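You operate a simulated robot arm through the tools that you are given. There is no shell and no other tool. Be economical: measure what you need, move in short steps, check, and stop when the job is done.

You run a simulated two-armed robot. Do the job below in one go: nothing can be reset, and whatever is moved stays where it is left.

TASK
Take the block from the top of the load on the strap table and leave it on the top of the load on the turntable. Take the white jar and put it on the top of the load on the strap table. Put one of the blue cans from the top of the bench by the tall stack on the long yellow plate. Stack the film roll that says "329" from the top of the bench by the tall stack on top of the film roll marked "323". Fetch the green-band jar from the top of the bench by the tall stack and set it on the top shelf of the roller rack. Press the table reset button two times. Switch the power switch of the sensor tester on. Press the black button of the button box three times. Any order will do. Set down upright: white jar, blue can, green-band jar.

It is judged by the outcome, as a careful person would: the job done as asked, and still so three seconds after it is handed in. It fails if anything else is knocked over, pushed out of place, dropped, spilled or broken.

THE ROBOT
Two 7-joint arms with vacuum grippers on one trunk, on a base that drives. Base frame: it is fixed to the floor where the robot stands at the start and does not move with it; the origin is under the middle of the robot, x ahead of it, y to its left, z up; the surface under the hand at the start is at about z = 50. Readings come in cm, degrees, newtons and seconds.
The left shoulder is at the start at [7, 17.4, 107.9], the right one opposite. With the tool pointing down near the work surface each hand reaches from about 10 to 72 cm from the robot's upright axis, wherever it stands, measured 20 degrees to its own side. Places, roughly: black button of the button box [210, 1000, 80]; block (9x8x8 cm) [50, -10, 90]; blue can [250, 150, 75]; film roll [225, 150, 100]; green-band jar [225, 175, 75]; long yellow plate (11x17x3 cm) [210, 130, 80]; power switch of the sensor tester [650, 790, 90]; table reset button [470, 660, 70]; top of the load on the strap table [60, 0, 90]; top of the load on the turntable [60, 120, 80]; top shelf of the roller rack (100x15 cm) [128, 340, 116]; white jar [200, 75, 75]. Payload 3.5 kg a hand.
Tool frame (each hand has its own): the origin (TCP) lies in the middle of the cups' lips, and z points out of the cups. The gripper has 2 cups of 3.2 cm across, covering 3.2 by 8 cm (tool x, y); the bellows give 1 cm. With the vacuum on, a cup seals on a smooth face that it is pressed against (1 to 4 N); it does not hold porous or soft things. The pull reaches 76 N.
Orientation is told as [roll, pitch, yaw] about the base's x, y, z axes, in that order, counted from this pose: with the cups facing straight down, the tool's x points along the base's -x, its y along +y and its z along -z.

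THE INTERFACE
- The arms move only by the tool apply_moves. It takes "left_steps", "right_steps" or both (then of equal length, played together; a hand with none holds still); each is a list of rows, each a list of 7 numbers: the shift along the tool's x, y, z in cm, then the turn, a rotation vector about the tool's x, y, z in degrees, then the vacuum: 1 switches it on, 0 off. In form: [[x, y, z, rx, ry, rz, suction], ...]. A call has 1 to 20 rows; each row shifts and turns the commanded pose from where the row before left it, along the tool's axes as they then stand. Rows are played at 5 a second. More than 5 cm and 8.6 degrees between two rows, or a gripper value outside its range, and nothing of the call is played. Where a pose cannot be reached the arm comes as near as it can. A force on the tool above 40 N (or 10 N above the force at the start of the call, whichever is more), or a blocked arm, ends the call early, and 0.2 s more pass. The pull builds up within a second once a cup has sealed. Time passes only in rows, and 0.2 s behind the last, so rows that do not move give it time. The reply holds the time, the measured pose of the TCP, the force on the tool along the base axes and the pull of the vacuum, in the units named above and with some noise, with the torque about the TCP (base axes, N m) and any sound that the robot's microphone picked up.
- Cameras (640 x 400 px; columns grow to the right, rows downward): "scene" is now at [13.83, 0.03, 139.8]; the picture's right is [0.01, -1.00, 0.00], its down [-0.59, -0.01, -0.80] and it looks along [0.80, 0.01, -0.59] (base axes); focal length 266 px, centre (320, 200). "left" rides on the left gripper at [7.4, -1.9, -11] in its tool frame; the picture's right is [0.25, 0.97, 0.00], its down [-0.77, 0.20, -0.60] and it looks along [-0.58, 0.15, 0.80] (tool axes); focal length 218 px, centre (320, 200). "right" rides on the right gripper at [7.4, 1.9, -11] in its tool frame; the picture's right is [-0.25, 0.97, 0.00], its down [-0.77, -0.20, -0.60] and it looks along [-0.58, -0.15, 0.80] (tool axes); focal length 218 px, centre (320, 200). There is no depth. A picture from a camera that has moved, and an enlarged one, comes with that camera's place and axes in the base frame and with its lens.
- capture(camera): a new picture of that camera. No time passes.
- lift_body(by): slides the trunk up (or, below 0, down) by that many cm; the arms and the scene camera ride with it, the base frame stays. It gives what a move gives, with no picture.
- base_move(legs): drives the robot by 1 to 6 legs, each [ahead, turn to the left] in cm and degrees, along the robot's own axes; the way and the turn of a leg run together, so that a leg with both is an arc; at most 150 cm and 180 degrees a leg. The arms and the cameras ride along, it lands a little off, and it stops where it bumps. It gives what a move gives.
- head_to(pan, tilt): turns the head with the scene camera to pan (to the left, within 86 degrees either way) and tilt (down, from -29 to 69), counted from straight ahead of the robot. It gives what a move gives.
- inspect(camera, box): a new picture of the part [left, top, right, bottom] of that camera's present view, enlarged. No time passes.
- close_job(): hands the job in; it is judged then, once.

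Work in short steps. Places have to be worked out from the pictures, the camera data and where the tool is seen: move nearer, look again, correct. Check each grasp and each placing, and mend what went wrong. You have 196 turns and 192 pictures in all, those below and enlarged ones among them. Switch the vacuum off and draw the arms clear of the work before you hand the job in, unless the task says otherwise; then end with one line.

The tools are called as name(argument=value, ...) on one line, values as JSON. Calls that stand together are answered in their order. apply_moves: Moves the arms, as the interface text tells. Its arguments: {"type":"object","properties":{"left_steps":{"type":"array","items":{"type":"array","items":{"type":"number"}}},"right_steps":{"type":"array","items":{"type":"array","items":{"type":"number"}}}},"required":[]} The other tools are called the same way: lift_body (by) slides the trunk up or down; base_move (legs) drives the base; head_to (pan, tilt) turns the head that bears the scene camera; capture (camera) takes a picture; inspect (camera, box) takes an enlarged picture of a part of a camera's view; close_job () hands the job in.

At the start:

```text
time: 0.0
left_tool_pos: [45.85, 19.96, 113.8]
left_orientation: [0.1, 0.0, 0.0]
left_contact_force: [0.9, -0.1, -0.4]
left_moment: [-0.01, -0.02, 0.02]
left_pull: 0.0
right_tool_pos: [49.85, -18.01, 114.16]
right_orientation: [0.1, 0.1, -0.1]
right_contact_force: [0.1, -0.2, 0.5]
right_moment: [0.01, 0.02, 0.02]
right_pull: 0.1
trunk travel left (down, up): [-57.5, 26.5]
robot x, y, heading: [0.49, 0.12, 0.0]
head pan, tilt: [0.5, 36.5]
```

scene: 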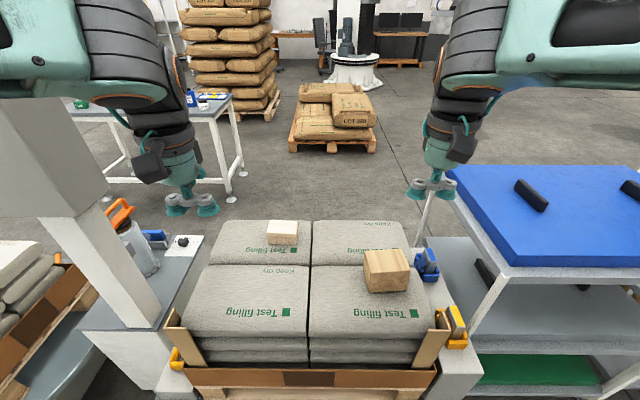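
right: 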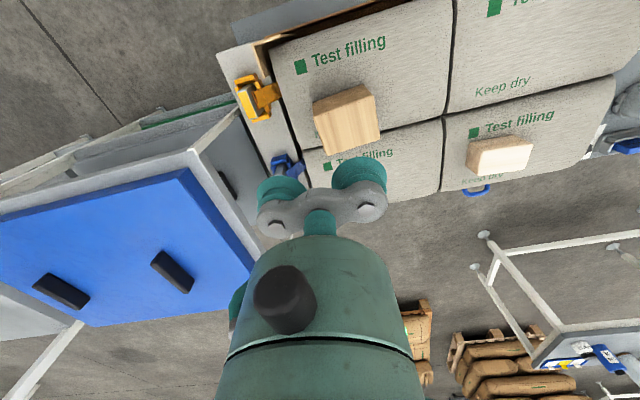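
left: 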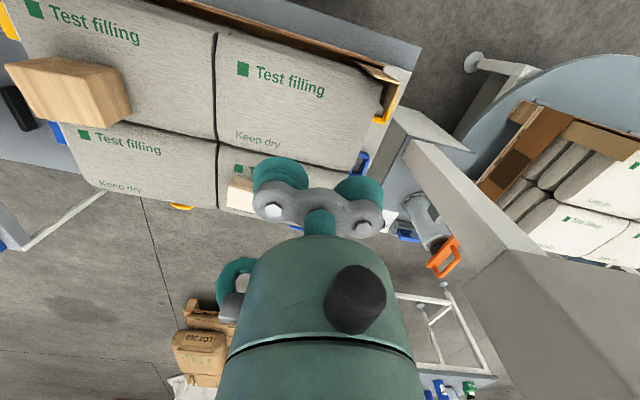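

The wooden block sits on the strap table load at about [52,-14,94]. I will look closer at it from the right hand and survey the left side.

inspect(camera="right", box=[260, 50, 460, 175])

inspect(camera="scene", box=[160, 200, 480, 400])

head_to(pan=60, tilt=30)

capture(camera="scene")

```text
3.20 times, centred on (360, 112) of right
camera zoom: at [42.49, -15.87, 125.26], right [0.25, 0.97, 0.0], down [0.77, -0.2, 0.6], along [0.58, -0.15, -0.8], focal length 698 px, centre (192, 480)
```

zoom: 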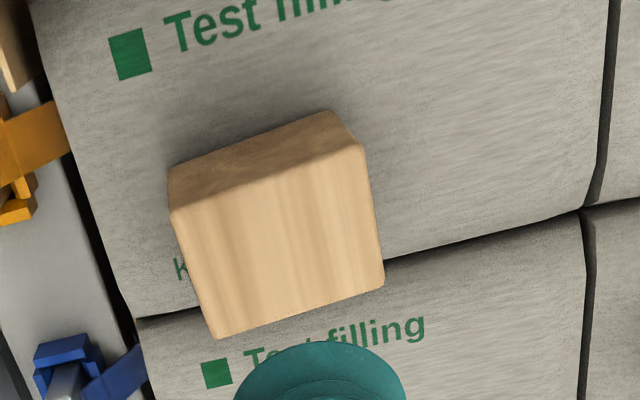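

```text
2.00 times, centred on (320, 300) of scene
camera zoom: at [13.83, 0.03, 139.8], right [0.01, -1.0, 0.0], down [-0.59, -0.01, -0.8], along [0.8, 0.01, -0.59], focal length 532 px, centre (320, 0)
```

zoom: 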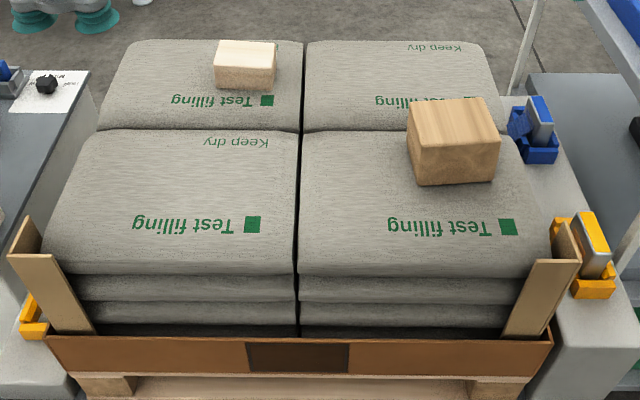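

```text
time: 1.3
left_tool_pos: [45.9, 20.13, 113.97]
left_orientation: [0.1, 0.0, 0.0]
left_contact_force: [0.5, 0.0, -1.1]
left_moment: [0.03, -0.01, 0.01]
left_pull: 0.1
right_tool_pos: [49.88, -17.89, 114.23]
right_orientation: [-0.1, 0.0, 0.0]
right_contact_force: [-0.1, -0.7, 0.7]
right_moment: [-0.01, 0.01, 0.0]
right_pull: 0.0
trunk travel left (down, up): [-57.5, 26.5]
robot x, y, heading: [-0.11, 0.42, 0.1]
head pan, tilt: [60.0, 30.0]
```

```text
186 pictures are left
camera scene: at [9.64, 7.78, 140.81], right [0.87, -0.5, 0.0], down [-0.25, -0.43, -0.87], along [0.43, 0.75, -0.5], focal length 266 px, centre (320, 200)
```

scene: 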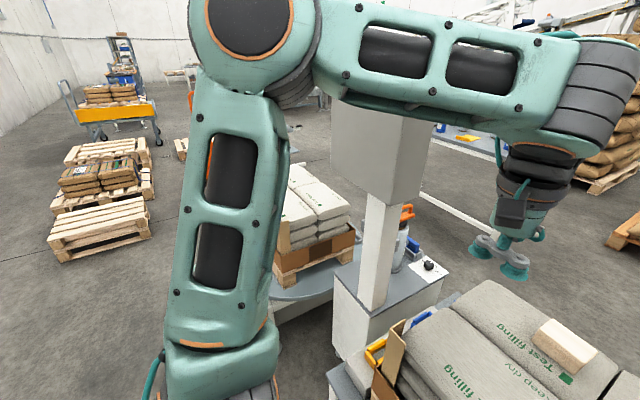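

Triangulating the two views gives the block top centre near [54.3,-14.4,92.5], with its 9 cm side along y. I move the right hand above it and look.

apply_moves(right_steps=[[-2.2, 1.7, 3, 0, 0, 0, 0], [-2.2, 1.8, 4, 0, 0, 0, 0], [0, 0, 4, 0, 0, 0, 0], [0, 0, 2, 0, 0, 0, 0], [0, 0, 0, 0, 0, 0, 0]])

capture(camera="right")

capture(camera="left")

```text
time: 2.5
left_tool_pos: [45.78, 20.04, 113.75]
left_orientation: [0.0, 0.0, 0.1]
left_contact_force: [-0.7, 0.4, 0.7]
left_moment: [-0.02, 0.02, -0.02]
left_pull: 0.1
right_tool_pos: [54.23, -14.24, 101.18]
right_orientation: [0.0, 0.0, -0.1]
right_contact_force: [-0.3, -0.3, 0.8]
right_moment: [-0.03, 0.0, 0.0]
right_pull: 0.0
trunk travel left (down, up): [-57.5, 26.5]
robot x, y, heading: [0.29, 0.17, 0.1]
head pan, tilt: [60.0, 30.0]
```

```text
185 pictures are left
camera right: at [46.91, -12.29, 112.22], right [0.25, 0.97, 0.0], down [0.77, -0.2, 0.6], along [0.58, -0.15, -0.8], focal length 218 px, centre (320, 200)
```

right: 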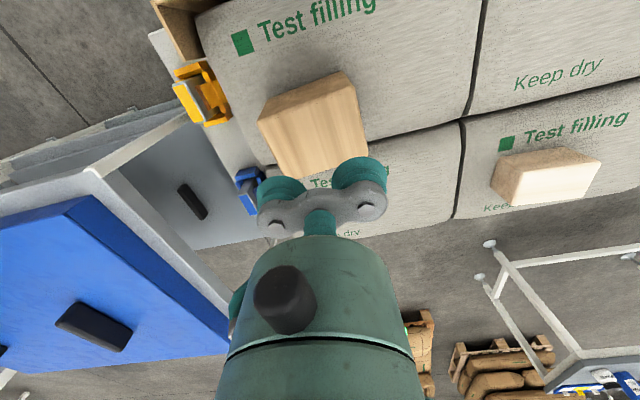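

```text
184 pictures are left
camera left: at [38.48, 18.15, 124.8], right [-0.25, 0.97, 0.0], down [0.77, 0.2, 0.6], along [0.58, 0.15, -0.8], focal length 218 px, centre (320, 200)
```

left: 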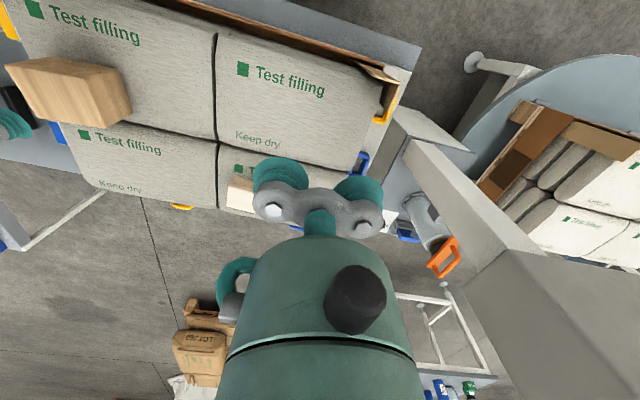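

The block centre re-reads as about [53.5,-14.6]; I descend with suction on.

apply_moves(right_steps=[[0.6, -0.2, 4, 0, 0, 0, 1], [0, 0, 3, 0, 0, 0, 1], [0, 0, 1, 0, 0, 0, 1], [0, 0, 0.6, 0, 0, 0, 1], [0, 0, 0, 0, 0, 0, 1]])

```text
time: 3.7
left_tool_pos: [45.69, 19.96, 113.93]
left_orientation: [0.0, -0.1, 0.0]
left_contact_force: [0.6, 0.1, 0.3]
left_moment: [0.02, 0.03, 0.0]
left_pull: 0.2
right_tool_pos: [53.6, -14.72, 92.77]
right_orientation: [0.0, -0.3, -0.2]
right_contact_force: [6.4, -4.1, 22.5]
right_moment: [0.07, 0.1, -0.03]
right_pull: 75.5
trunk travel left (down, up): [-57.5, 26.5]
robot x, y, heading: [0.07, -0.27, -0.1]
head pan, tilt: [60.0, 30.0]
```

Pull 75 N: sealed on both cups. I lift the block.

apply_moves(right_steps=[[0, 0, -2, 0, 0, 0, 1], [0, 0, -4, 0, 0, 0, 1], [0, 0, -5, 0, 0, 0, 1], [0, 0, -5, 0, 0, 0, 1], [0, 0, -5, 0, 0, 0, 1], [5, 0, -1, 0, 0, 0, 1], [5, 0, 0, 0, 0, 0, 1], [5, 0, 0, 0, 0, 0, 1], [0, 0, 0, 0, 0, 0, 1]])

capture(camera="right")

inspect(camera="scene", box=[260, 160, 480, 320])

```text
refused: row 6 steps farther than a row can; nothing moved
```

```text
183 pictures are left
camera right: at [46.21, -12.59, 103.82], right [0.26, 0.97, 0.0], down [0.77, -0.2, 0.61], along [0.59, -0.15, -0.79], focal length 218 px, centre (320, 200)
```

right: 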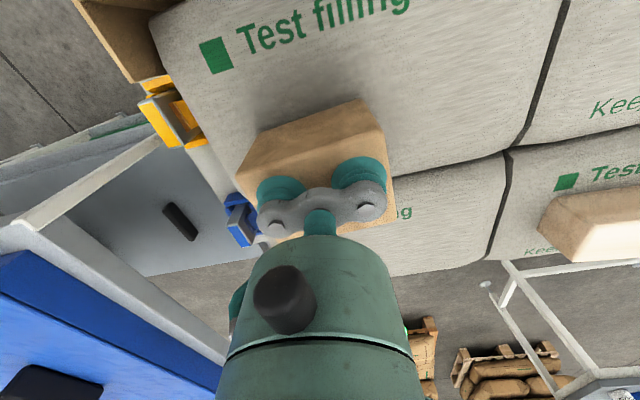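

```text
2.50 times, centred on (370, 240) of scene
camera zoom: at [9.44, 7.82, 140.86], right [0.87, -0.5, 0.0], down [-0.25, -0.43, -0.87], along [0.43, 0.75, -0.5], focal length 666 px, centre (195, 100)
```

zoom: 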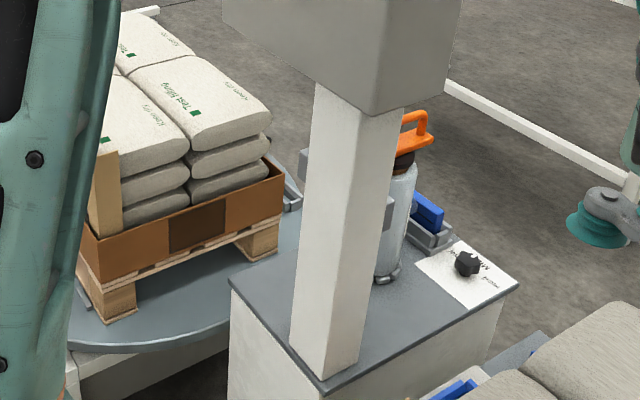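

The row limit counts the total shift; I lift again with smaller steps and draw the block back toward the robot.

apply_moves(right_steps=[[0, 0, -2, 0, 0, 0, 1], [0, 0, -4, 0, 0, 0, 1], [0, 0, -5, 0, 0, 0, 1], [0, 0, -5, 0, 0, 0, 1], [0, 0, -5, 0, 0, 0, 1], [4, 0, 0, 0, 0, 0, 1], [4, 0, 0, 0, 0, 0, 1], [4, 0, 0, 0, 0, 0, 1], [4, 0, 0, 0, 0, 0, 1], [0, 0, 0, 0, 0, 0, 1]], left_steps=[[2, 0, 0, 0, 0, 0, 0], [2, 0, 0, 0, 0, 0, 0], [2, 0, 0, 0, 0, 0, 0], [2, 0, 0, 0, 0, 0, 0], [2, 0, 0, 0, 0, 0, 0], [0, 0, 0, 0, 0, 0, 0], [0, 0, 0, 0, 0, 0, 0], [0, 0, 0, 0, 0, 0, 0], [0, 0, 0, 0, 0, 0, 0], [0, 0, 0, 0, 0, 0, 0]])

capture(camera="right")

head_to(pan=86, tilt=25)

capture(camera="scene")

```text
time: 5.9
left_tool_pos: [35.94, 20.07, 113.78]
left_orientation: [-0.1, 0.0, -0.1]
left_contact_force: [1.0, 0.2, -0.4]
left_moment: [-0.01, -0.02, -0.01]
left_pull: 0.0
right_tool_pos: [37.57, -14.48, 113.69]
right_orientation: [-0.2, -0.1, -0.1]
right_contact_force: [0.6, -0.3, -1.8]
right_moment: [-0.01, 0.04, 0.02]
right_pull: 75.5
trunk travel left (down, up): [-57.5, 26.5]
robot x, y, heading: [0.04, 0.07, 0.1]
head pan, tilt: [60.0, 30.0]
```

```text
181 pictures are left
camera right: at [30.31, -12.42, 124.6], right [0.25, 0.97, 0.0], down [0.77, -0.2, 0.6], along [0.58, -0.16, -0.8], focal length 218 px, centre (320, 200)
```

right: 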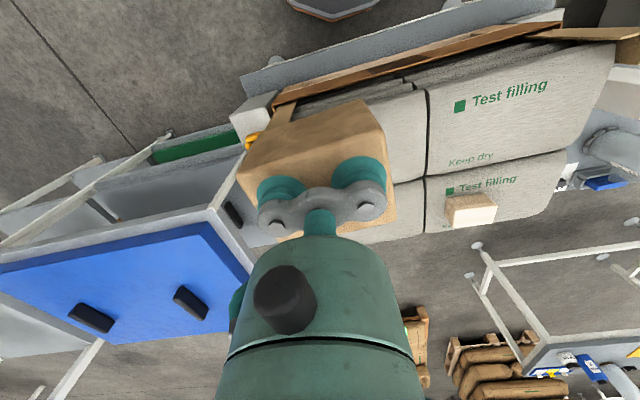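

```text
time: 6.8
left_tool_pos: [35.8, 20.06, 113.86]
left_orientation: [0.0, 0.0, 0.0]
left_contact_force: [0.2, 0.1, 0.1]
left_moment: [-0.01, 0.01, 0.01]
left_pull: 0.0
right_tool_pos: [37.55, -14.53, 113.61]
right_orientation: [0.0, 0.0, -0.1]
right_contact_force: [0.5, -0.4, -1.6]
right_moment: [-0.01, 0.03, -0.01]
right_pull: 75.4
trunk travel left (down, up): [-57.5, 26.5]
robot x, y, heading: [0.02, -0.42, -0.2]
head pan, tilt: [85.9, 25.0]
```

```text
180 pictures are left
camera scene: at [5.76, 9.14, 141.6], right [1.0, -0.07, 0.0], down [-0.03, -0.42, -0.91], along [0.06, 0.9, -0.42], focal length 266 px, centre (320, 200)
```

scene: 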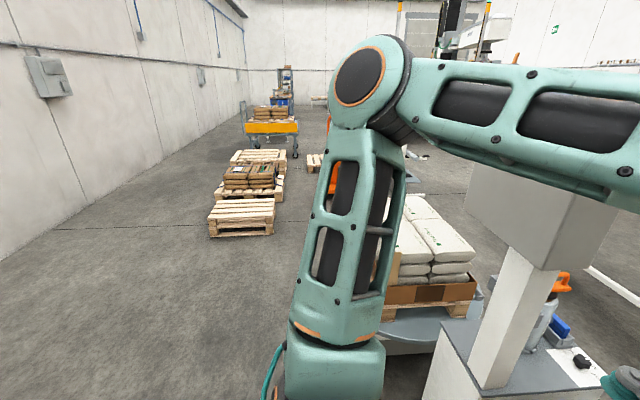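

Block is held and the floor on the left is clear. I back off, turn left, drive along to the turntable and face it.

base_move(legs=[[-20, 0], [0, 90], [118, 0], [0, -90]])

head_to(pan=0, tilt=40)

capture(camera="scene")

capture(camera="right")

```text
time: 21.6
left_tool_pos: [14.52, 138.46, 113.84]
left_orientation: [0.0, -0.1, 1.1]
left_contact_force: [-0.1, 0.7, 0.2]
left_moment: [0.03, 0.04, 0.01]
left_pull: 0.0
right_tool_pos: [16.9, 103.93, 113.62]
right_orientation: [0.1, 0.0, 1.0]
right_contact_force: [-0.6, -1.0, -2.0]
right_moment: [0.0, 0.09, 0.03]
right_pull: 75.7
trunk travel left (down, up): [-57.5, 26.5]
robot x, y, heading: [-20.89, 117.78, 1.3]
head pan, tilt: [85.9, 25.0]
```

```text
time: 23.2
left_tool_pos: [14.4, 138.61, 113.78]
left_orientation: [0.0, 0.1, 1.1]
left_contact_force: [0.7, -0.2, 0.5]
left_moment: [-0.01, -0.01, 0.0]
left_pull: 0.0
right_tool_pos: [16.89, 104.03, 113.61]
right_orientation: [-0.1, 0.0, 1.0]
right_contact_force: [0.3, 0.8, -2.0]
right_moment: [-0.01, 0.03, -0.01]
right_pull: 75.7
trunk travel left (down, up): [-57.5, 26.5]
robot x, y, heading: [-20.99, 117.53, 0.9]
head pan, tilt: [0.0, 40.0]
```

```text
179 pictures are left
camera scene: at [-7.33, 118.0, 139.27], right [0.02, -1.0, 0.0], down [-0.64, -0.01, -0.77], along [0.77, 0.02, -0.64], focal length 266 px, centre (320, 200)
```

scene: 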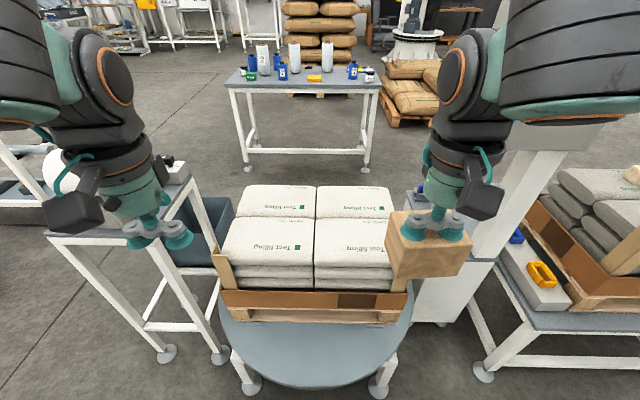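

```text
178 pictures are left
camera right: at [9.57, 105.84, 124.6], right [0.24, 0.97, 0.0], down [0.77, -0.19, 0.6], along [0.59, -0.14, -0.8], focal length 218 px, centre (320, 200)
```

right: 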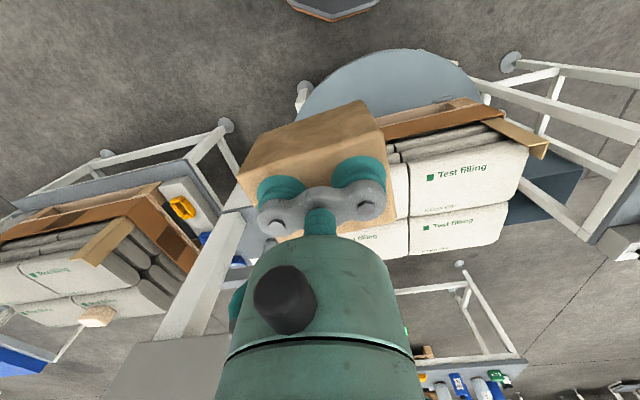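

The turntable load is ahead; its front-right bag spans about x 39–57, y 100–118. I drive 7 cm closer and take the block over that bag.

base_move(legs=[[7, 0]])

apply_moves(right_steps=[[-4, 0, 0, 0, 0, 0, 1], [-4, 0.5, 0, 0, 0, 0, 1], [-4, 0.5, 0, 0, 0, 0, 1], [-4, 0.5, 0, 0, 0, 0, 1], [-4, 0.5, 1, 0, 0, 0, 1], [-3, 0.5, 3, 0, 0, 0, 1], [0, 0, 4, 0, 0, 0, 1], [0, 0, 4, 0, 0, 0, 1], [0, 0, 0, 0, 0, 0, 1]])

capture(camera="scene")

capture(camera="right")

```text
time: 24.2
left_tool_pos: [21.55, 138.7, 113.66]
left_orientation: [0.1, 0.0, 1.0]
left_contact_force: [0.8, 0.0, -0.2]
left_moment: [-0.01, 0.0, 0.0]
left_pull: 0.1
right_tool_pos: [23.91, 104.13, 113.6]
right_orientation: [-0.1, 0.0, 1.0]
right_contact_force: [0.6, 0.6, -2.8]
right_moment: [0.0, 0.04, 0.05]
right_pull: 74.9
trunk travel left (down, up): [-57.5, 26.5]
robot x, y, heading: [-13.79, 118.08, 1.3]
head pan, tilt: [0.0, 40.0]
```

```text
time: 26.2
left_tool_pos: [21.52, 138.67, 113.74]
left_orientation: [0.0, 0.0, 1.1]
left_contact_force: [-0.1, 0.4, 0.3]
left_moment: [0.02, -0.02, -0.04]
left_pull: 0.0
right_tool_pos: [46.72, 107.12, 101.53]
right_orientation: [-0.1, 0.0, 0.9]
right_contact_force: [-0.4, -0.4, -1.4]
right_moment: [0.0, 0.01, 0.01]
right_pull: 75.5
trunk travel left (down, up): [-57.5, 26.5]
robot x, y, heading: [-13.82, 117.92, 0.8]
head pan, tilt: [0.0, 40.0]
```

```text
177 pictures are left
camera scene: at [-0.44, 118.17, 139.28], right [0.02, -1.0, 0.0], down [-0.64, -0.01, -0.77], along [0.77, 0.02, -0.64], focal length 266 px, centre (320, 200)
```

scene: 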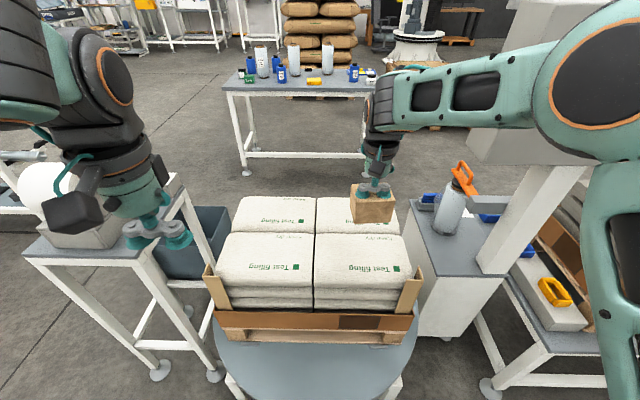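

```text
176 pictures are left
camera right: at [39.43, 109.01, 112.44], right [0.24, 0.97, 0.0], down [0.77, -0.19, 0.6], along [0.59, -0.14, -0.8], focal length 218 px, centre (320, 200)
```

right: 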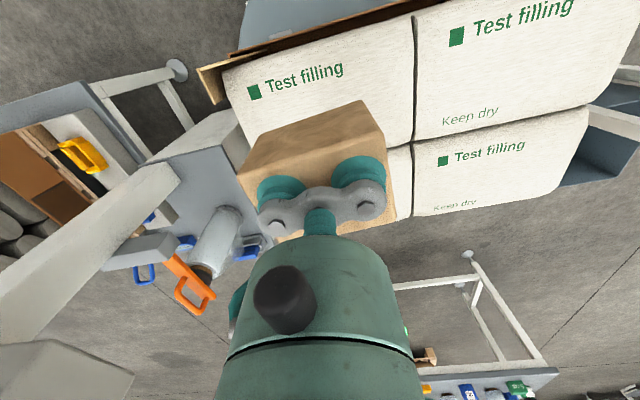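

The hand is above the centre of the front-right bag. I lower the block, creeping until force rises.

apply_moves(right_steps=[[0, 0, 4, 0, 0, 0, 1], [0, 0, 3, 0, 0, 0, 1], [0, 0, 2, 0, 0, 0, 1], [0, 0, 0, 0, 0, 0, 1]])

inspect(camera="scene", box=[200, 150, 440, 300])

```text
time: 27.2
left_tool_pos: [21.48, 138.72, 113.77]
left_orientation: [-0.1, 0.0, 1.1]
left_contact_force: [-0.2, 0.1, 0.4]
left_moment: [0.01, -0.04, -0.01]
left_pull: 0.0
right_tool_pos: [46.83, 107.05, 92.53]
right_orientation: [0.0, -0.1, 1.0]
right_contact_force: [-0.3, 0.4, -1.7]
right_moment: [-0.03, -0.02, -0.01]
right_pull: 75.3
trunk travel left (down, up): [-57.5, 26.5]
robot x, y, heading: [-14.04, 117.86, 1.4]
head pan, tilt: [0.0, 40.0]
```

```text
2.67 times, centred on (320, 225) of scene
camera zoom: at [-0.39, 118.15, 139.27], right [0.02, -1.0, 0.0], down [-0.64, -0.01, -0.77], along [0.77, 0.02, -0.64], focal length 710 px, centre (320, 133)
```

zoom: 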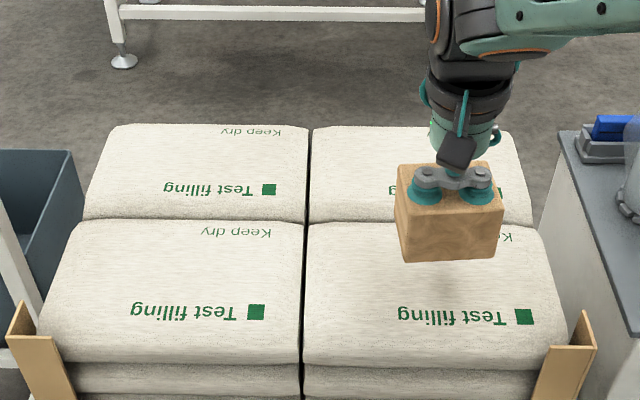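

Still several cm above the bag, no contact. I creep further.

apply_moves(right_steps=[[0, 0, 1.5, 0, 0, 0, 1], [0, 0, 1, 0, 0, 0, 1], [0, 0, 0.7, 0, 0, 0, 1], [0, 0, 0.7, 0, 0, 0, 1], [0, 0, 0, 0, 0, 0, 1]])

inspect(camera="scene", box=[200, 150, 440, 300])

```text
time: 28.4
left_tool_pos: [21.43, 138.69, 113.84]
left_orientation: [0.0, 0.0, 1.1]
left_contact_force: [0.5, -0.4, -0.3]
left_moment: [-0.02, 0.01, 0.01]
left_pull: 0.0
right_tool_pos: [46.88, 106.93, 88.67]
right_orientation: [-0.2, -0.1, 0.9]
right_contact_force: [0.4, -0.3, -2.2]
right_moment: [-0.02, 0.06, -0.02]
right_pull: 75.4
trunk travel left (down, up): [-57.5, 26.5]
robot x, y, heading: [-14.14, 117.97, 1.1]
head pan, tilt: [0.0, 40.0]
```

```text
2.67 times, centred on (320, 225) of scene
camera zoom: at [-0.38, 118.15, 139.27], right [0.02, -1.0, 0.0], down [-0.64, -0.01, -0.77], along [0.77, 0.02, -0.64], focal length 710 px, centre (320, 133)
```

zoom: 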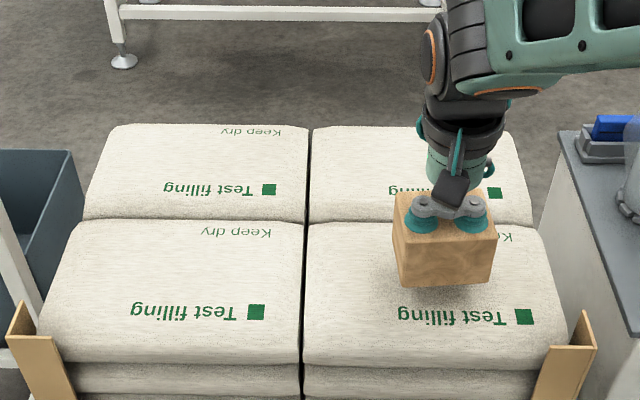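

Close; the gap is now about 2 cm. Continuing in small steps.

apply_moves(right_steps=[[0, 0, 0.7, 0, 0, 0, 1], [0, 0, 0.5, 0, 0, 0, 1], [0, 0, 0.5, 0, 0, 0, 1], [0, 0, 0.4, 0, 0, 0, 1], [0, 0, 0, 0, 0, 0, 1]])

```text
time: 29.6
left_tool_pos: [21.65, 138.65, 113.82]
left_orientation: [0.0, 0.0, 1.1]
left_contact_force: [-0.2, 0.1, -0.1]
left_moment: [0.0, 0.02, 0.04]
left_pull: 0.0
right_tool_pos: [46.81, 106.97, 86.59]
right_orientation: [-0.1, 0.1, 1.0]
right_contact_force: [-0.1, 0.0, -3.3]
right_moment: [0.0, 0.03, 0.0]
right_pull: 75.3
trunk travel left (down, up): [-57.5, 26.5]
robot x, y, heading: [-13.92, 117.7, 1.2]
head pan, tilt: [0.0, 40.0]
```

apply_moves(right_steps=[[0, 0, 0.5, 0, 0, 0, 1], [0, 0, 0.5, 0, 0, 0, 1], [0, 0, 0, 0, 0, 0, 1]])

inspect(camera="scene", box=[200, 150, 440, 300])

```text
time: 30.4
left_tool_pos: [21.46, 138.7, 113.75]
left_orientation: [0.0, 0.0, 1.1]
left_contact_force: [-0.2, 0.2, -0.1]
left_moment: [0.03, 0.0, 0.0]
left_pull: 0.0
right_tool_pos: [46.95, 106.94, 85.51]
right_orientation: [-0.1, 0.1, 1.0]
right_contact_force: [0.3, 0.4, -1.6]
right_moment: [-0.02, 0.02, 0.02]
right_pull: 75.5
trunk travel left (down, up): [-57.5, 26.5]
robot x, y, heading: [-13.91, 118.07, 1.2]
head pan, tilt: [0.0, 40.0]
```

```text
2.67 times, centred on (320, 225) of scene
camera zoom: at [-0.37, 118.15, 139.27], right [0.02, -1.0, 0.0], down [-0.64, -0.01, -0.77], along [0.77, 0.02, -0.64], focal length 710 px, centre (320, 133)
```

zoom: 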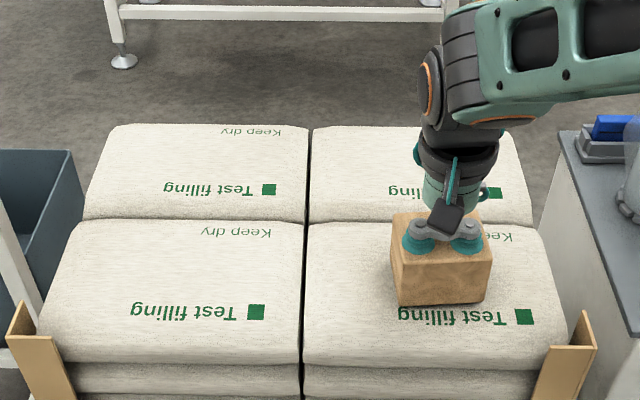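

Almost touching, contact shadow is tight. A little further, then release if the force rises.

apply_moves(right_steps=[[0, 0, 0.3, 0, 0, 0, 1], [0, 0, 0.3, 0, 0, 0, 1], [0, 0, 0.3, 0, 0, 0, 1], [0, 0, 0, 0, 0, 0, 1]])

```text
time: 31.4
left_tool_pos: [21.32, 138.7, 113.96]
left_orientation: [0.1, -0.1, 1.1]
left_contact_force: [0.0, 0.5, -0.6]
left_moment: [-0.01, -0.03, 0.01]
left_pull: 0.0
right_tool_pos: [46.92, 106.89, 84.81]
right_orientation: [0.0, -0.4, 1.0]
right_contact_force: [3.9, -2.3, 16.4]
right_moment: [0.32, -0.16, -0.1]
right_pull: 75.1
trunk travel left (down, up): [-57.5, 26.5]
robot x, y, heading: [-14.11, 117.77, 0.9]
head pan, tilt: [0.0, 40.0]
```

Contact at 16 N. I back off slightly, release, wait and lift away.

apply_moves(right_steps=[[0, 0, -0.3, 0, 0, 0, 1], [0, 0, 0, 0, 0, 0, 0], [0, 0, 0, 0, 0, 0, 0], [0, 0, 0, 0, 0, 0, 0], [0, 0, 0, 0, 0, 0, 0], [0, 0, -1, 0, 0, 0, 0], [0, 0, -2, 0, 0, 0, 0], [0, 0, -4, 0, 0, 0, 0], [0, 0, -5, 0, 0, 0, 0], [0, 0, -5, 0, 0, 0, 0], [0, 0, -5, 0, 0, 0, 0], [4, 0, -3, 0, 0, 0, 0], [4, 0, -3, 0, 0, 0, 0], [4, 0, 0, 0, 0, 0, 0], [4, 0, 0, 0, 0, 0, 0]])

capture(camera="scene")

```text
time: 34.6
left_tool_pos: [21.28, 138.58, 113.87]
left_orientation: [0.1, -0.1, 1.1]
left_contact_force: [-0.1, -0.2, 0.1]
left_moment: [-0.01, -0.03, -0.03]
left_pull: 0.1
right_tool_pos: [30.76, 106.73, 112.92]
right_orientation: [0.1, 0.0, 1.0]
right_contact_force: [-0.2, -0.4, 0.4]
right_moment: [0.05, -0.03, 0.0]
right_pull: 0.1
trunk travel left (down, up): [-57.5, 26.5]
robot x, y, heading: [-14.22, 118.12, 0.9]
head pan, tilt: [0.0, 40.0]
```

```text
172 pictures are left
camera scene: at [-0.59, 118.01, 139.3], right [0.02, -1.0, 0.0], down [-0.64, -0.01, -0.77], along [0.77, 0.02, -0.64], focal length 266 px, centre (320, 200)
```

scene: 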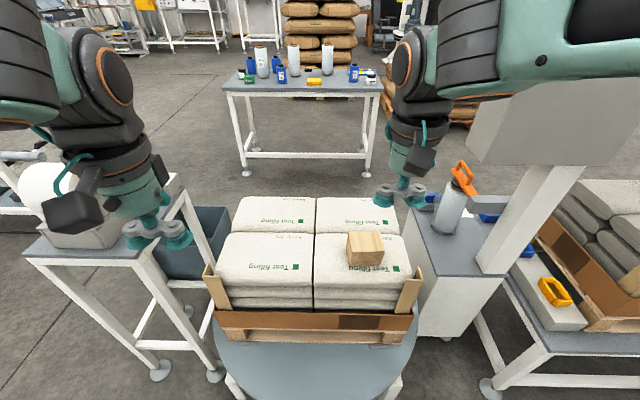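

The block rests on the turntable load. Now I look at the bench ahead.

inspect(camera="scene", box=[210, 30, 400, 150])

```text
3.33 times, centred on (305, 90) of scene
camera zoom: at [-0.59, 118.01, 139.3], right [0.02, -1.0, 0.0], down [-0.64, -0.01, -0.77], along [0.77, 0.02, -0.64], focal length 888 px, centre (370, 567)
```

zoom: 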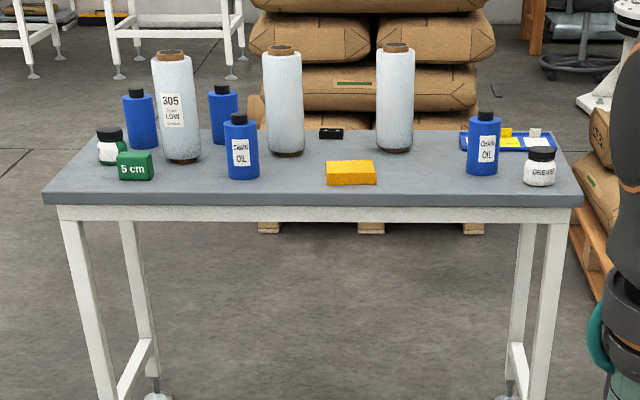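

Bench shows the grease (white) jar at its right end, three film rolls, cans, plate and the green-band jar. I need a path around the turntable; I look left.

head_to(pan=45, tilt=25)

capture(camera="scene")

head_to(pan=-40, tilt=20)

capture(camera="scene")

```text
time: 35.7
left_tool_pos: [21.43, 138.77, 113.83]
left_orientation: [0.0, 0.0, 1.0]
left_contact_force: [0.2, 0.1, 0.9]
left_moment: [-0.02, -0.01, 0.0]
left_pull: 0.0
right_tool_pos: [30.9, 106.76, 112.93]
right_orientation: [0.0, 0.1, 1.0]
right_contact_force: [0.2, 1.3, -0.7]
right_moment: [0.03, 0.03, -0.03]
right_pull: 0.2
trunk travel left (down, up): [-57.5, 26.5]
robot x, y, heading: [-14.05, 118.21, 1.1]
head pan, tilt: [45.0, 25.0]
```

```text
170 pictures are left
camera scene: at [-2.48, 124.59, 141.6], right [0.72, -0.69, 0.0], down [-0.29, -0.3, -0.91], along [0.63, 0.65, -0.42], focal length 266 px, centre (320, 200)
```

scene: 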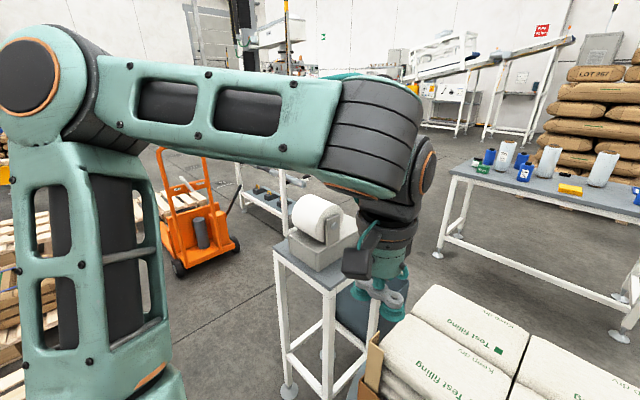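

```text
time: 37.3
left_tool_pos: [21.5, 138.68, 113.79]
left_orientation: [0.1, 0.0, 1.1]
left_contact_force: [-0.2, -0.1, 0.9]
left_moment: [0.03, 0.0, 0.0]
left_pull: 0.0
right_tool_pos: [31.0, 106.61, 112.88]
right_orientation: [0.0, 0.0, 1.0]
right_contact_force: [0.1, 0.5, 0.6]
right_moment: [-0.04, -0.03, -0.02]
right_pull: 0.0
trunk travel left (down, up): [-57.5, 26.5]
robot x, y, heading: [-14.06, 117.97, 1.1]
head pan, tilt: [-40.0, 20.0]
```

```text
169 pictures are left
camera scene: at [-1.62, 112.13, 142.41], right [-0.63, -0.78, 0.0], down [-0.27, 0.21, -0.94], along [0.73, -0.59, -0.34], focal length 266 px, centre (320, 200)
```

scene: 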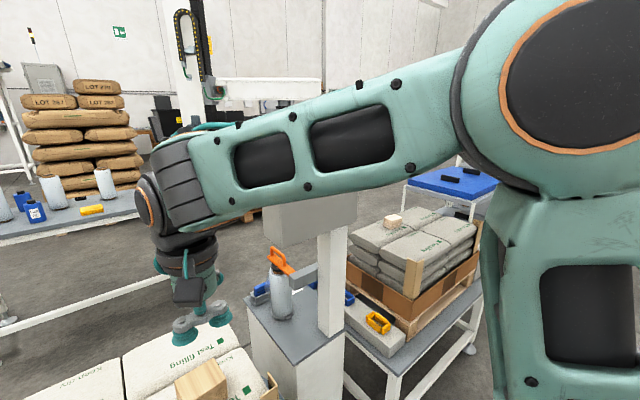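

The corridor left of the printer table (y≈200–290) looks free, and the bench near edge sits at x≈200, top z≈78. I go left along it and check before turning in.

base_move(legs=[[-8, 0], [0, 89], [125, 0], [0, -90]])

head_to(pan=0, tilt=30)

capture(camera="scene")

```text
time: 46.1
left_tool_pos: [-42.87, 236.98, 114.41]
left_orientation: [0.0, -1.5, 90.2]
left_contact_force: [0.1, -0.4, 0.6]
left_moment: [0.06, 0.01, 0.02]
left_pull: 0.0
right_tool_pos: [-10.51, 245.88, 113.22]
right_orientation: [-0.2, -0.4, 90.4]
right_contact_force: [-1.1, -1.2, 1.3]
right_moment: [0.12, 0.0, -0.03]
right_pull: 0.1
trunk travel left (down, up): [-57.5, 26.5]
robot x, y, heading: [-22.38, 206.11, 90.5]
head pan, tilt: [-40.0, 20.0]
stopped in leg 3: the robot was blocked; the commanded pose is now the measured one
```

```text
time: 47.2
left_tool_pos: [-42.73, 239.59, 114.1]
left_orientation: [0.2, -0.9, 90.2]
left_contact_force: [0.1, -0.5, -0.7]
left_moment: [0.02, -0.01, 0.0]
left_pull: 0.1
right_tool_pos: [-10.69, 248.52, 112.88]
right_orientation: [-0.2, -0.4, 90.3]
right_contact_force: [-0.1, -0.7, 0.7]
right_moment: [0.02, 0.02, -0.01]
right_pull: 0.0
trunk travel left (down, up): [-57.5, 26.5]
robot x, y, heading: [-22.47, 206.14, 90.4]
head pan, tilt: [0.0, 30.0]
```

```text
168 pictures are left
camera scene: at [-22.42, 219.92, 140.84], right [1.0, 0.01, 0.0], down [0.0, -0.5, -0.87], along [0.0, 0.87, -0.5], focal length 266 px, centre (320, 200)
```

scene: 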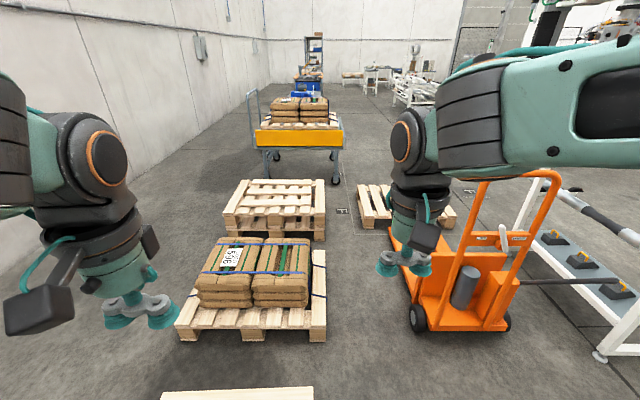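

Blocked by something low ahead. I look down to see it.

head_to(pan=0, tilt=66)

capture(camera="scene")

head_to(pan=-75, tilt=35)

capture(camera="scene")

```text
time: 48.2
left_tool_pos: [-42.74, 239.84, 114.01]
left_orientation: [0.1, -0.8, 90.3]
left_contact_force: [-0.1, 0.7, -0.5]
left_moment: [0.02, 0.02, -0.02]
left_pull: 0.0
right_tool_pos: [-10.62, 248.7, 112.77]
right_orientation: [-0.1, -0.2, 90.4]
right_contact_force: [-0.4, -0.2, -0.4]
right_moment: [0.02, -0.04, -0.02]
right_pull: 0.1
trunk travel left (down, up): [-57.5, 26.5]
robot x, y, heading: [-22.24, 206.35, 90.2]
head pan, tilt: [0.0, 66.0]
```

```text
167 pictures are left
camera scene: at [-22.41, 217.09, 135.95], right [1.0, 0.01, 0.0], down [0.01, -0.91, -0.41], along [0.0, 0.41, -0.91], focal length 266 px, centre (320, 200)
```

scene: 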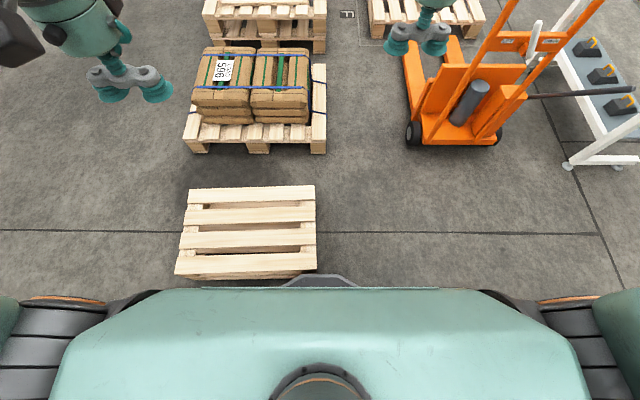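

```text
time: 49.7
left_tool_pos: [-42.73, 239.86, 113.97]
left_orientation: [0.1, -0.8, 90.3]
left_contact_force: [0.2, 0.1, 0.8]
left_moment: [-0.03, 0.01, 0.0]
left_pull: 0.1
right_tool_pos: [-10.58, 248.81, 112.78]
right_orientation: [-0.2, -0.1, 90.3]
right_contact_force: [0.0, 0.5, 0.6]
right_moment: [-0.03, 0.01, 0.01]
right_pull: 0.1
trunk travel left (down, up): [-57.5, 26.5]
robot x, y, heading: [-22.82, 206.21, 90.5]
head pan, tilt: [-75.0, 35.0]
```

```text
166 pictures are left
camera scene: at [-13.89, 213.51, 140.03], right [0.27, -0.96, 0.0], down [-0.55, -0.15, -0.82], along [0.79, 0.22, -0.57], focal length 266 px, centre (320, 200)
```

scene: 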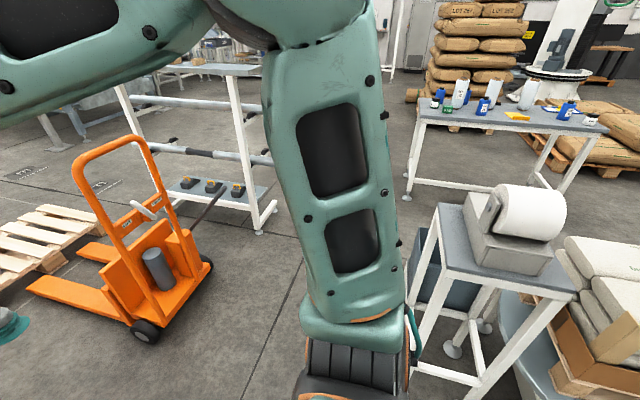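

A pallet on the floor (right end x≈-23, y≥233) stopped me and appears unmoved. I back off, raise the trunk a bit and go diagonally between pallet and printer table.

lift_body(by=10)

base_move(legs=[[-25, 0], [0, -45], [88, 0], [0, -45]])

head_to(pan=0, tilt=35)

capture(camera="scene")

```text
time: 51.0
left_tool_pos: [-42.73, 239.67, 123.93]
left_orientation: [0.1, -0.7, 90.4]
left_contact_force: [-0.4, 0.1, 0.1]
left_moment: [-0.01, 0.01, 0.03]
left_pull: 0.0
right_tool_pos: [-10.52, 248.76, 122.8]
right_orientation: [-0.1, -0.2, 90.2]
right_contact_force: [-0.2, 0.7, 0.5]
right_moment: [-0.01, -0.01, 0.01]
right_pull: 0.0
trunk travel left (down, up): [-67.5, 16.5]
robot x, y, heading: [-22.1, 206.08, 90.3]
head pan, tilt: [-75.0, 35.0]
```

```text
time: 53.3
left_tool_pos: [-41.32, 216.11, 124.08]
left_orientation: [0.0, -1.0, 88.1]
left_contact_force: [0.1, 0.5, 0.5]
left_moment: [0.0, -0.01, 0.01]
left_pull: 0.1
right_tool_pos: [-8.88, 223.56, 122.95]
right_orientation: [0.1, -0.2, 88.4]
right_contact_force: [-0.5, 0.4, -0.4]
right_moment: [-0.04, 0.0, 0.04]
right_pull: 0.1
trunk travel left (down, up): [-67.5, 16.5]
robot x, y, heading: [-22.1, 181.74, 88.1]
head pan, tilt: [-75.0, 35.0]
stopped in leg 2: the robot was blocked; the commanded pose is now the measured one
```

```text
time: 54.8
left_tool_pos: [-41.28, 215.79, 124.17]
left_orientation: [0.0, -1.1, 88.1]
left_contact_force: [0.2, 0.1, 0.1]
left_moment: [-0.03, -0.01, 0.02]
left_pull: 0.0
right_tool_pos: [-8.84, 223.57, 122.95]
right_orientation: [0.1, -0.3, 88.4]
right_contact_force: [0.6, 1.0, -0.3]
right_moment: [0.01, -0.02, -0.03]
right_pull: 0.0
trunk travel left (down, up): [-67.5, 16.5]
robot x, y, heading: [-22.36, 181.42, 88.2]
head pan, tilt: [0.0, 35.0]
```

```text
165 pictures are left
camera scene: at [-21.79, 195.24, 150.03], right [1.0, -0.03, 0.0], down [-0.02, -0.57, -0.82], along [0.03, 0.82, -0.57], focal length 266 px, centre (320, 200)
```

scene: 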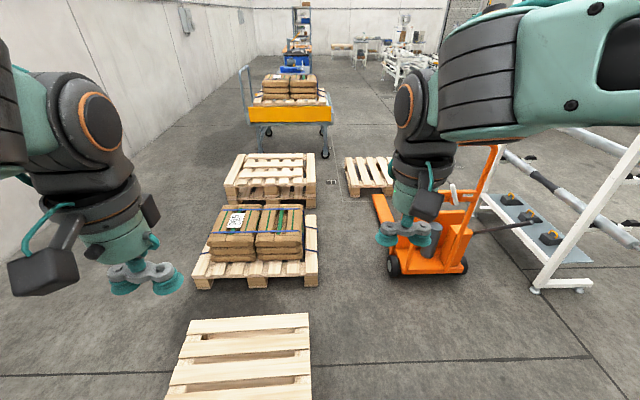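

Turning right is blocked at this spot; I look to the right and down to see what is touching.

head_to(pan=-86, tilt=60)

capture(camera="scene")

head_to(pan=86, tilt=50)

capture(camera="scene")

capture(camera="right")

```text
time: 56.4
left_tool_pos: [-41.28, 215.91, 124.08]
left_orientation: [0.0, -0.9, 88.0]
left_contact_force: [0.0, 0.6, 0.3]
left_moment: [-0.02, -0.01, -0.01]
left_pull: 0.0
right_tool_pos: [-8.91, 223.56, 123.07]
right_orientation: [0.1, -0.3, 88.4]
right_contact_force: [-0.1, 0.5, 0.7]
right_moment: [0.01, -0.03, 0.01]
right_pull: 0.0
trunk travel left (down, up): [-67.5, 16.5]
robot x, y, heading: [-22.08, 181.84, 88.4]
head pan, tilt: [-85.9, 60.0]
```

```text
164 pictures are left
camera scene: at [-15.39, 186.72, 146.6], right [0.04, -1.0, 0.0], down [-0.87, -0.04, -0.5], along [0.5, 0.02, -0.87], focal length 266 px, centre (320, 200)
```

scene: 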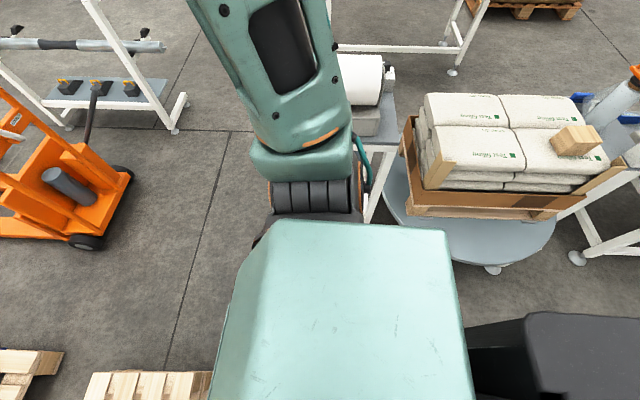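

```text
time: 59.0
left_tool_pos: [-41.31, 215.82, 124.08]
left_orientation: [0.0, -1.0, 88.1]
left_contact_force: [-0.4, -0.1, 0.0]
left_moment: [0.03, 0.01, 0.02]
left_pull: 0.0
right_tool_pos: [-8.91, 223.46, 123.01]
right_orientation: [0.1, -0.3, 88.5]
right_contact_force: [-0.8, -1.0, -0.9]
right_moment: [0.0, 0.02, -0.01]
right_pull: 0.1
trunk travel left (down, up): [-67.5, 16.5]
robot x, y, heading: [-22.42, 181.48, 88.1]
head pan, tilt: [85.9, 50.0]
```

```text
163 pictures are left
camera scene: at [-29.71, 187.23, 147.85], right [0.1, 0.99, 0.0], down [0.76, -0.08, -0.64], along [-0.64, 0.07, -0.77], focal length 266 px, centre (320, 200)
```

scene: 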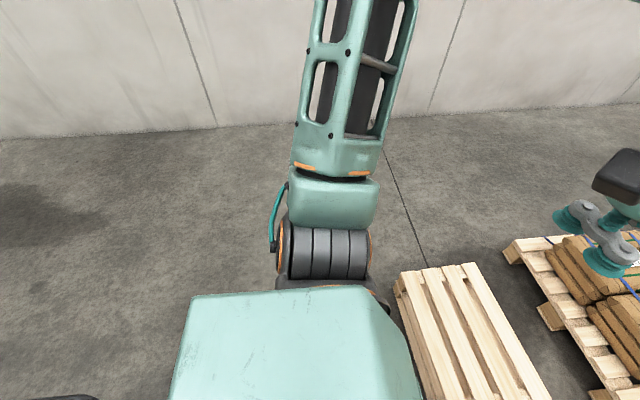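

```text
162 pictures are left
camera right: at [-10.95, 216.22, 133.97], right [-0.96, 0.28, 0.0], down [0.22, 0.76, 0.61], along [0.17, 0.58, -0.79], focal length 218 px, centre (320, 200)
```

right: 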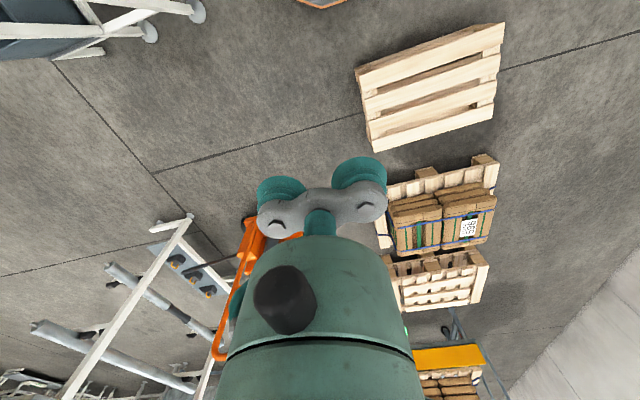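

Nothing obviously touches. I retry a small right turn to see whether it is really blocked.

base_move(legs=[[0, -8]])

```text
time: 60.0
left_tool_pos: [-36.36, 218.21, 124.12]
left_orientation: [0.0, -1.0, 80.0]
left_contact_force: [0.3, 0.2, 0.4]
left_moment: [-0.01, 0.01, -0.01]
left_pull: 0.1
right_tool_pos: [-3.15, 221.23, 122.86]
right_orientation: [0.1, -0.3, 80.3]
right_contact_force: [-0.4, 1.0, -0.9]
right_moment: [0.02, 0.02, -0.01]
right_pull: 0.0
trunk travel left (down, up): [-67.5, 16.5]
robot x, y, heading: [-22.23, 181.55, 80.3]
head pan, tilt: [85.9, 50.0]
```

That turn worked. I continue turning to heading 45 and look ahead.

base_move(legs=[[0, -35]])

head_to(pan=0, tilt=50)

capture(camera="scene")

```text
time: 62.1
left_tool_pos: [-12.86, 219.6, 124.01]
left_orientation: [0.0, -0.9, 45.2]
left_contact_force: [0.0, -0.3, 0.0]
left_moment: [0.0, 0.0, 0.0]
left_pull: 0.2
right_tool_pos: [16.06, 203.16, 122.99]
right_orientation: [0.1, -0.3, 45.6]
right_contact_force: [-0.3, -0.5, 0.0]
right_moment: [-0.01, -0.01, 0.01]
right_pull: 0.1
trunk travel left (down, up): [-67.5, 16.5]
robot x, y, heading: [-22.23, 181.55, 45.5]
head pan, tilt: [85.9, 50.0]
```

```text
time: 63.7
left_tool_pos: [-12.9, 219.54, 124.14]
left_orientation: [-0.1, -1.0, 45.3]
left_contact_force: [0.3, 0.6, 0.1]
left_moment: [-0.02, 0.0, 0.03]
left_pull: 0.0
right_tool_pos: [16.11, 203.0, 123.03]
right_orientation: [0.0, -0.3, 45.7]
right_contact_force: [0.6, -1.1, 0.1]
right_moment: [0.0, -0.01, 0.0]
right_pull: 0.1
trunk travel left (down, up): [-67.5, 16.5]
robot x, y, heading: [-22.47, 181.76, 45.3]
head pan, tilt: [0.0, 50.0]
```

```text
161 pictures are left
camera scene: at [-13.29, 190.51, 147.86], right [0.71, -0.7, 0.0], down [-0.54, -0.55, -0.64], along [0.45, 0.46, -0.77], focal length 266 px, centre (320, 200)
```

scene: 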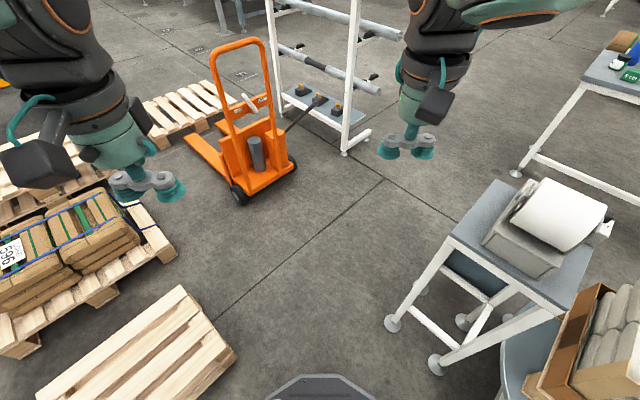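

The way is clear. I drive diagonally to about (40,244), then turn to face +x.

base_move(legs=[[88, 0], [0, -45], [62, 0], [0, -45]])

capture(camera="scene")

```text
time: 75.6
left_tool_pos: [140.61, 234.71, 124.02]
left_orientation: [-0.1, -1.1, -45.2]
left_contact_force: [-0.4, -0.7, -0.2]
left_moment: [0.02, 0.0, 0.02]
left_pull: 0.0
right_tool_pos: [123.9, 205.74, 123.03]
right_orientation: [0.1, -0.3, -44.9]
right_contact_force: [0.7, 0.4, -0.4]
right_moment: [0.02, 0.0, 0.01]
right_pull: 0.1
trunk travel left (down, up): [-67.5, 16.5]
robot x, y, heading: [102.63, 244.27, -44.9]
head pan, tilt: [0.0, 50.0]
```

```text
160 pictures are left
camera scene: at [111.62, 235.31, 147.86], right [-0.71, -0.71, 0.0], down [-0.54, 0.54, -0.64], along [0.45, -0.45, -0.77], focal length 266 px, centre (320, 200)
```

scene: 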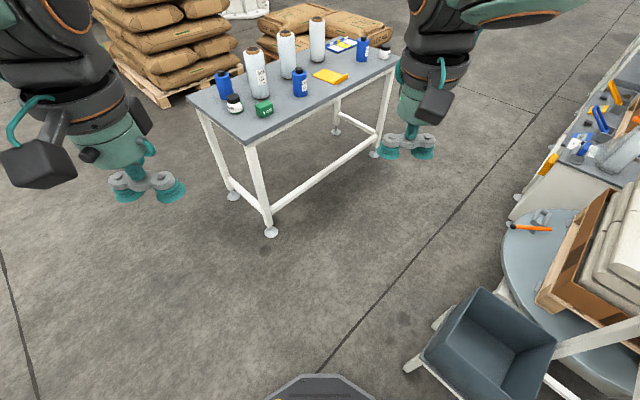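

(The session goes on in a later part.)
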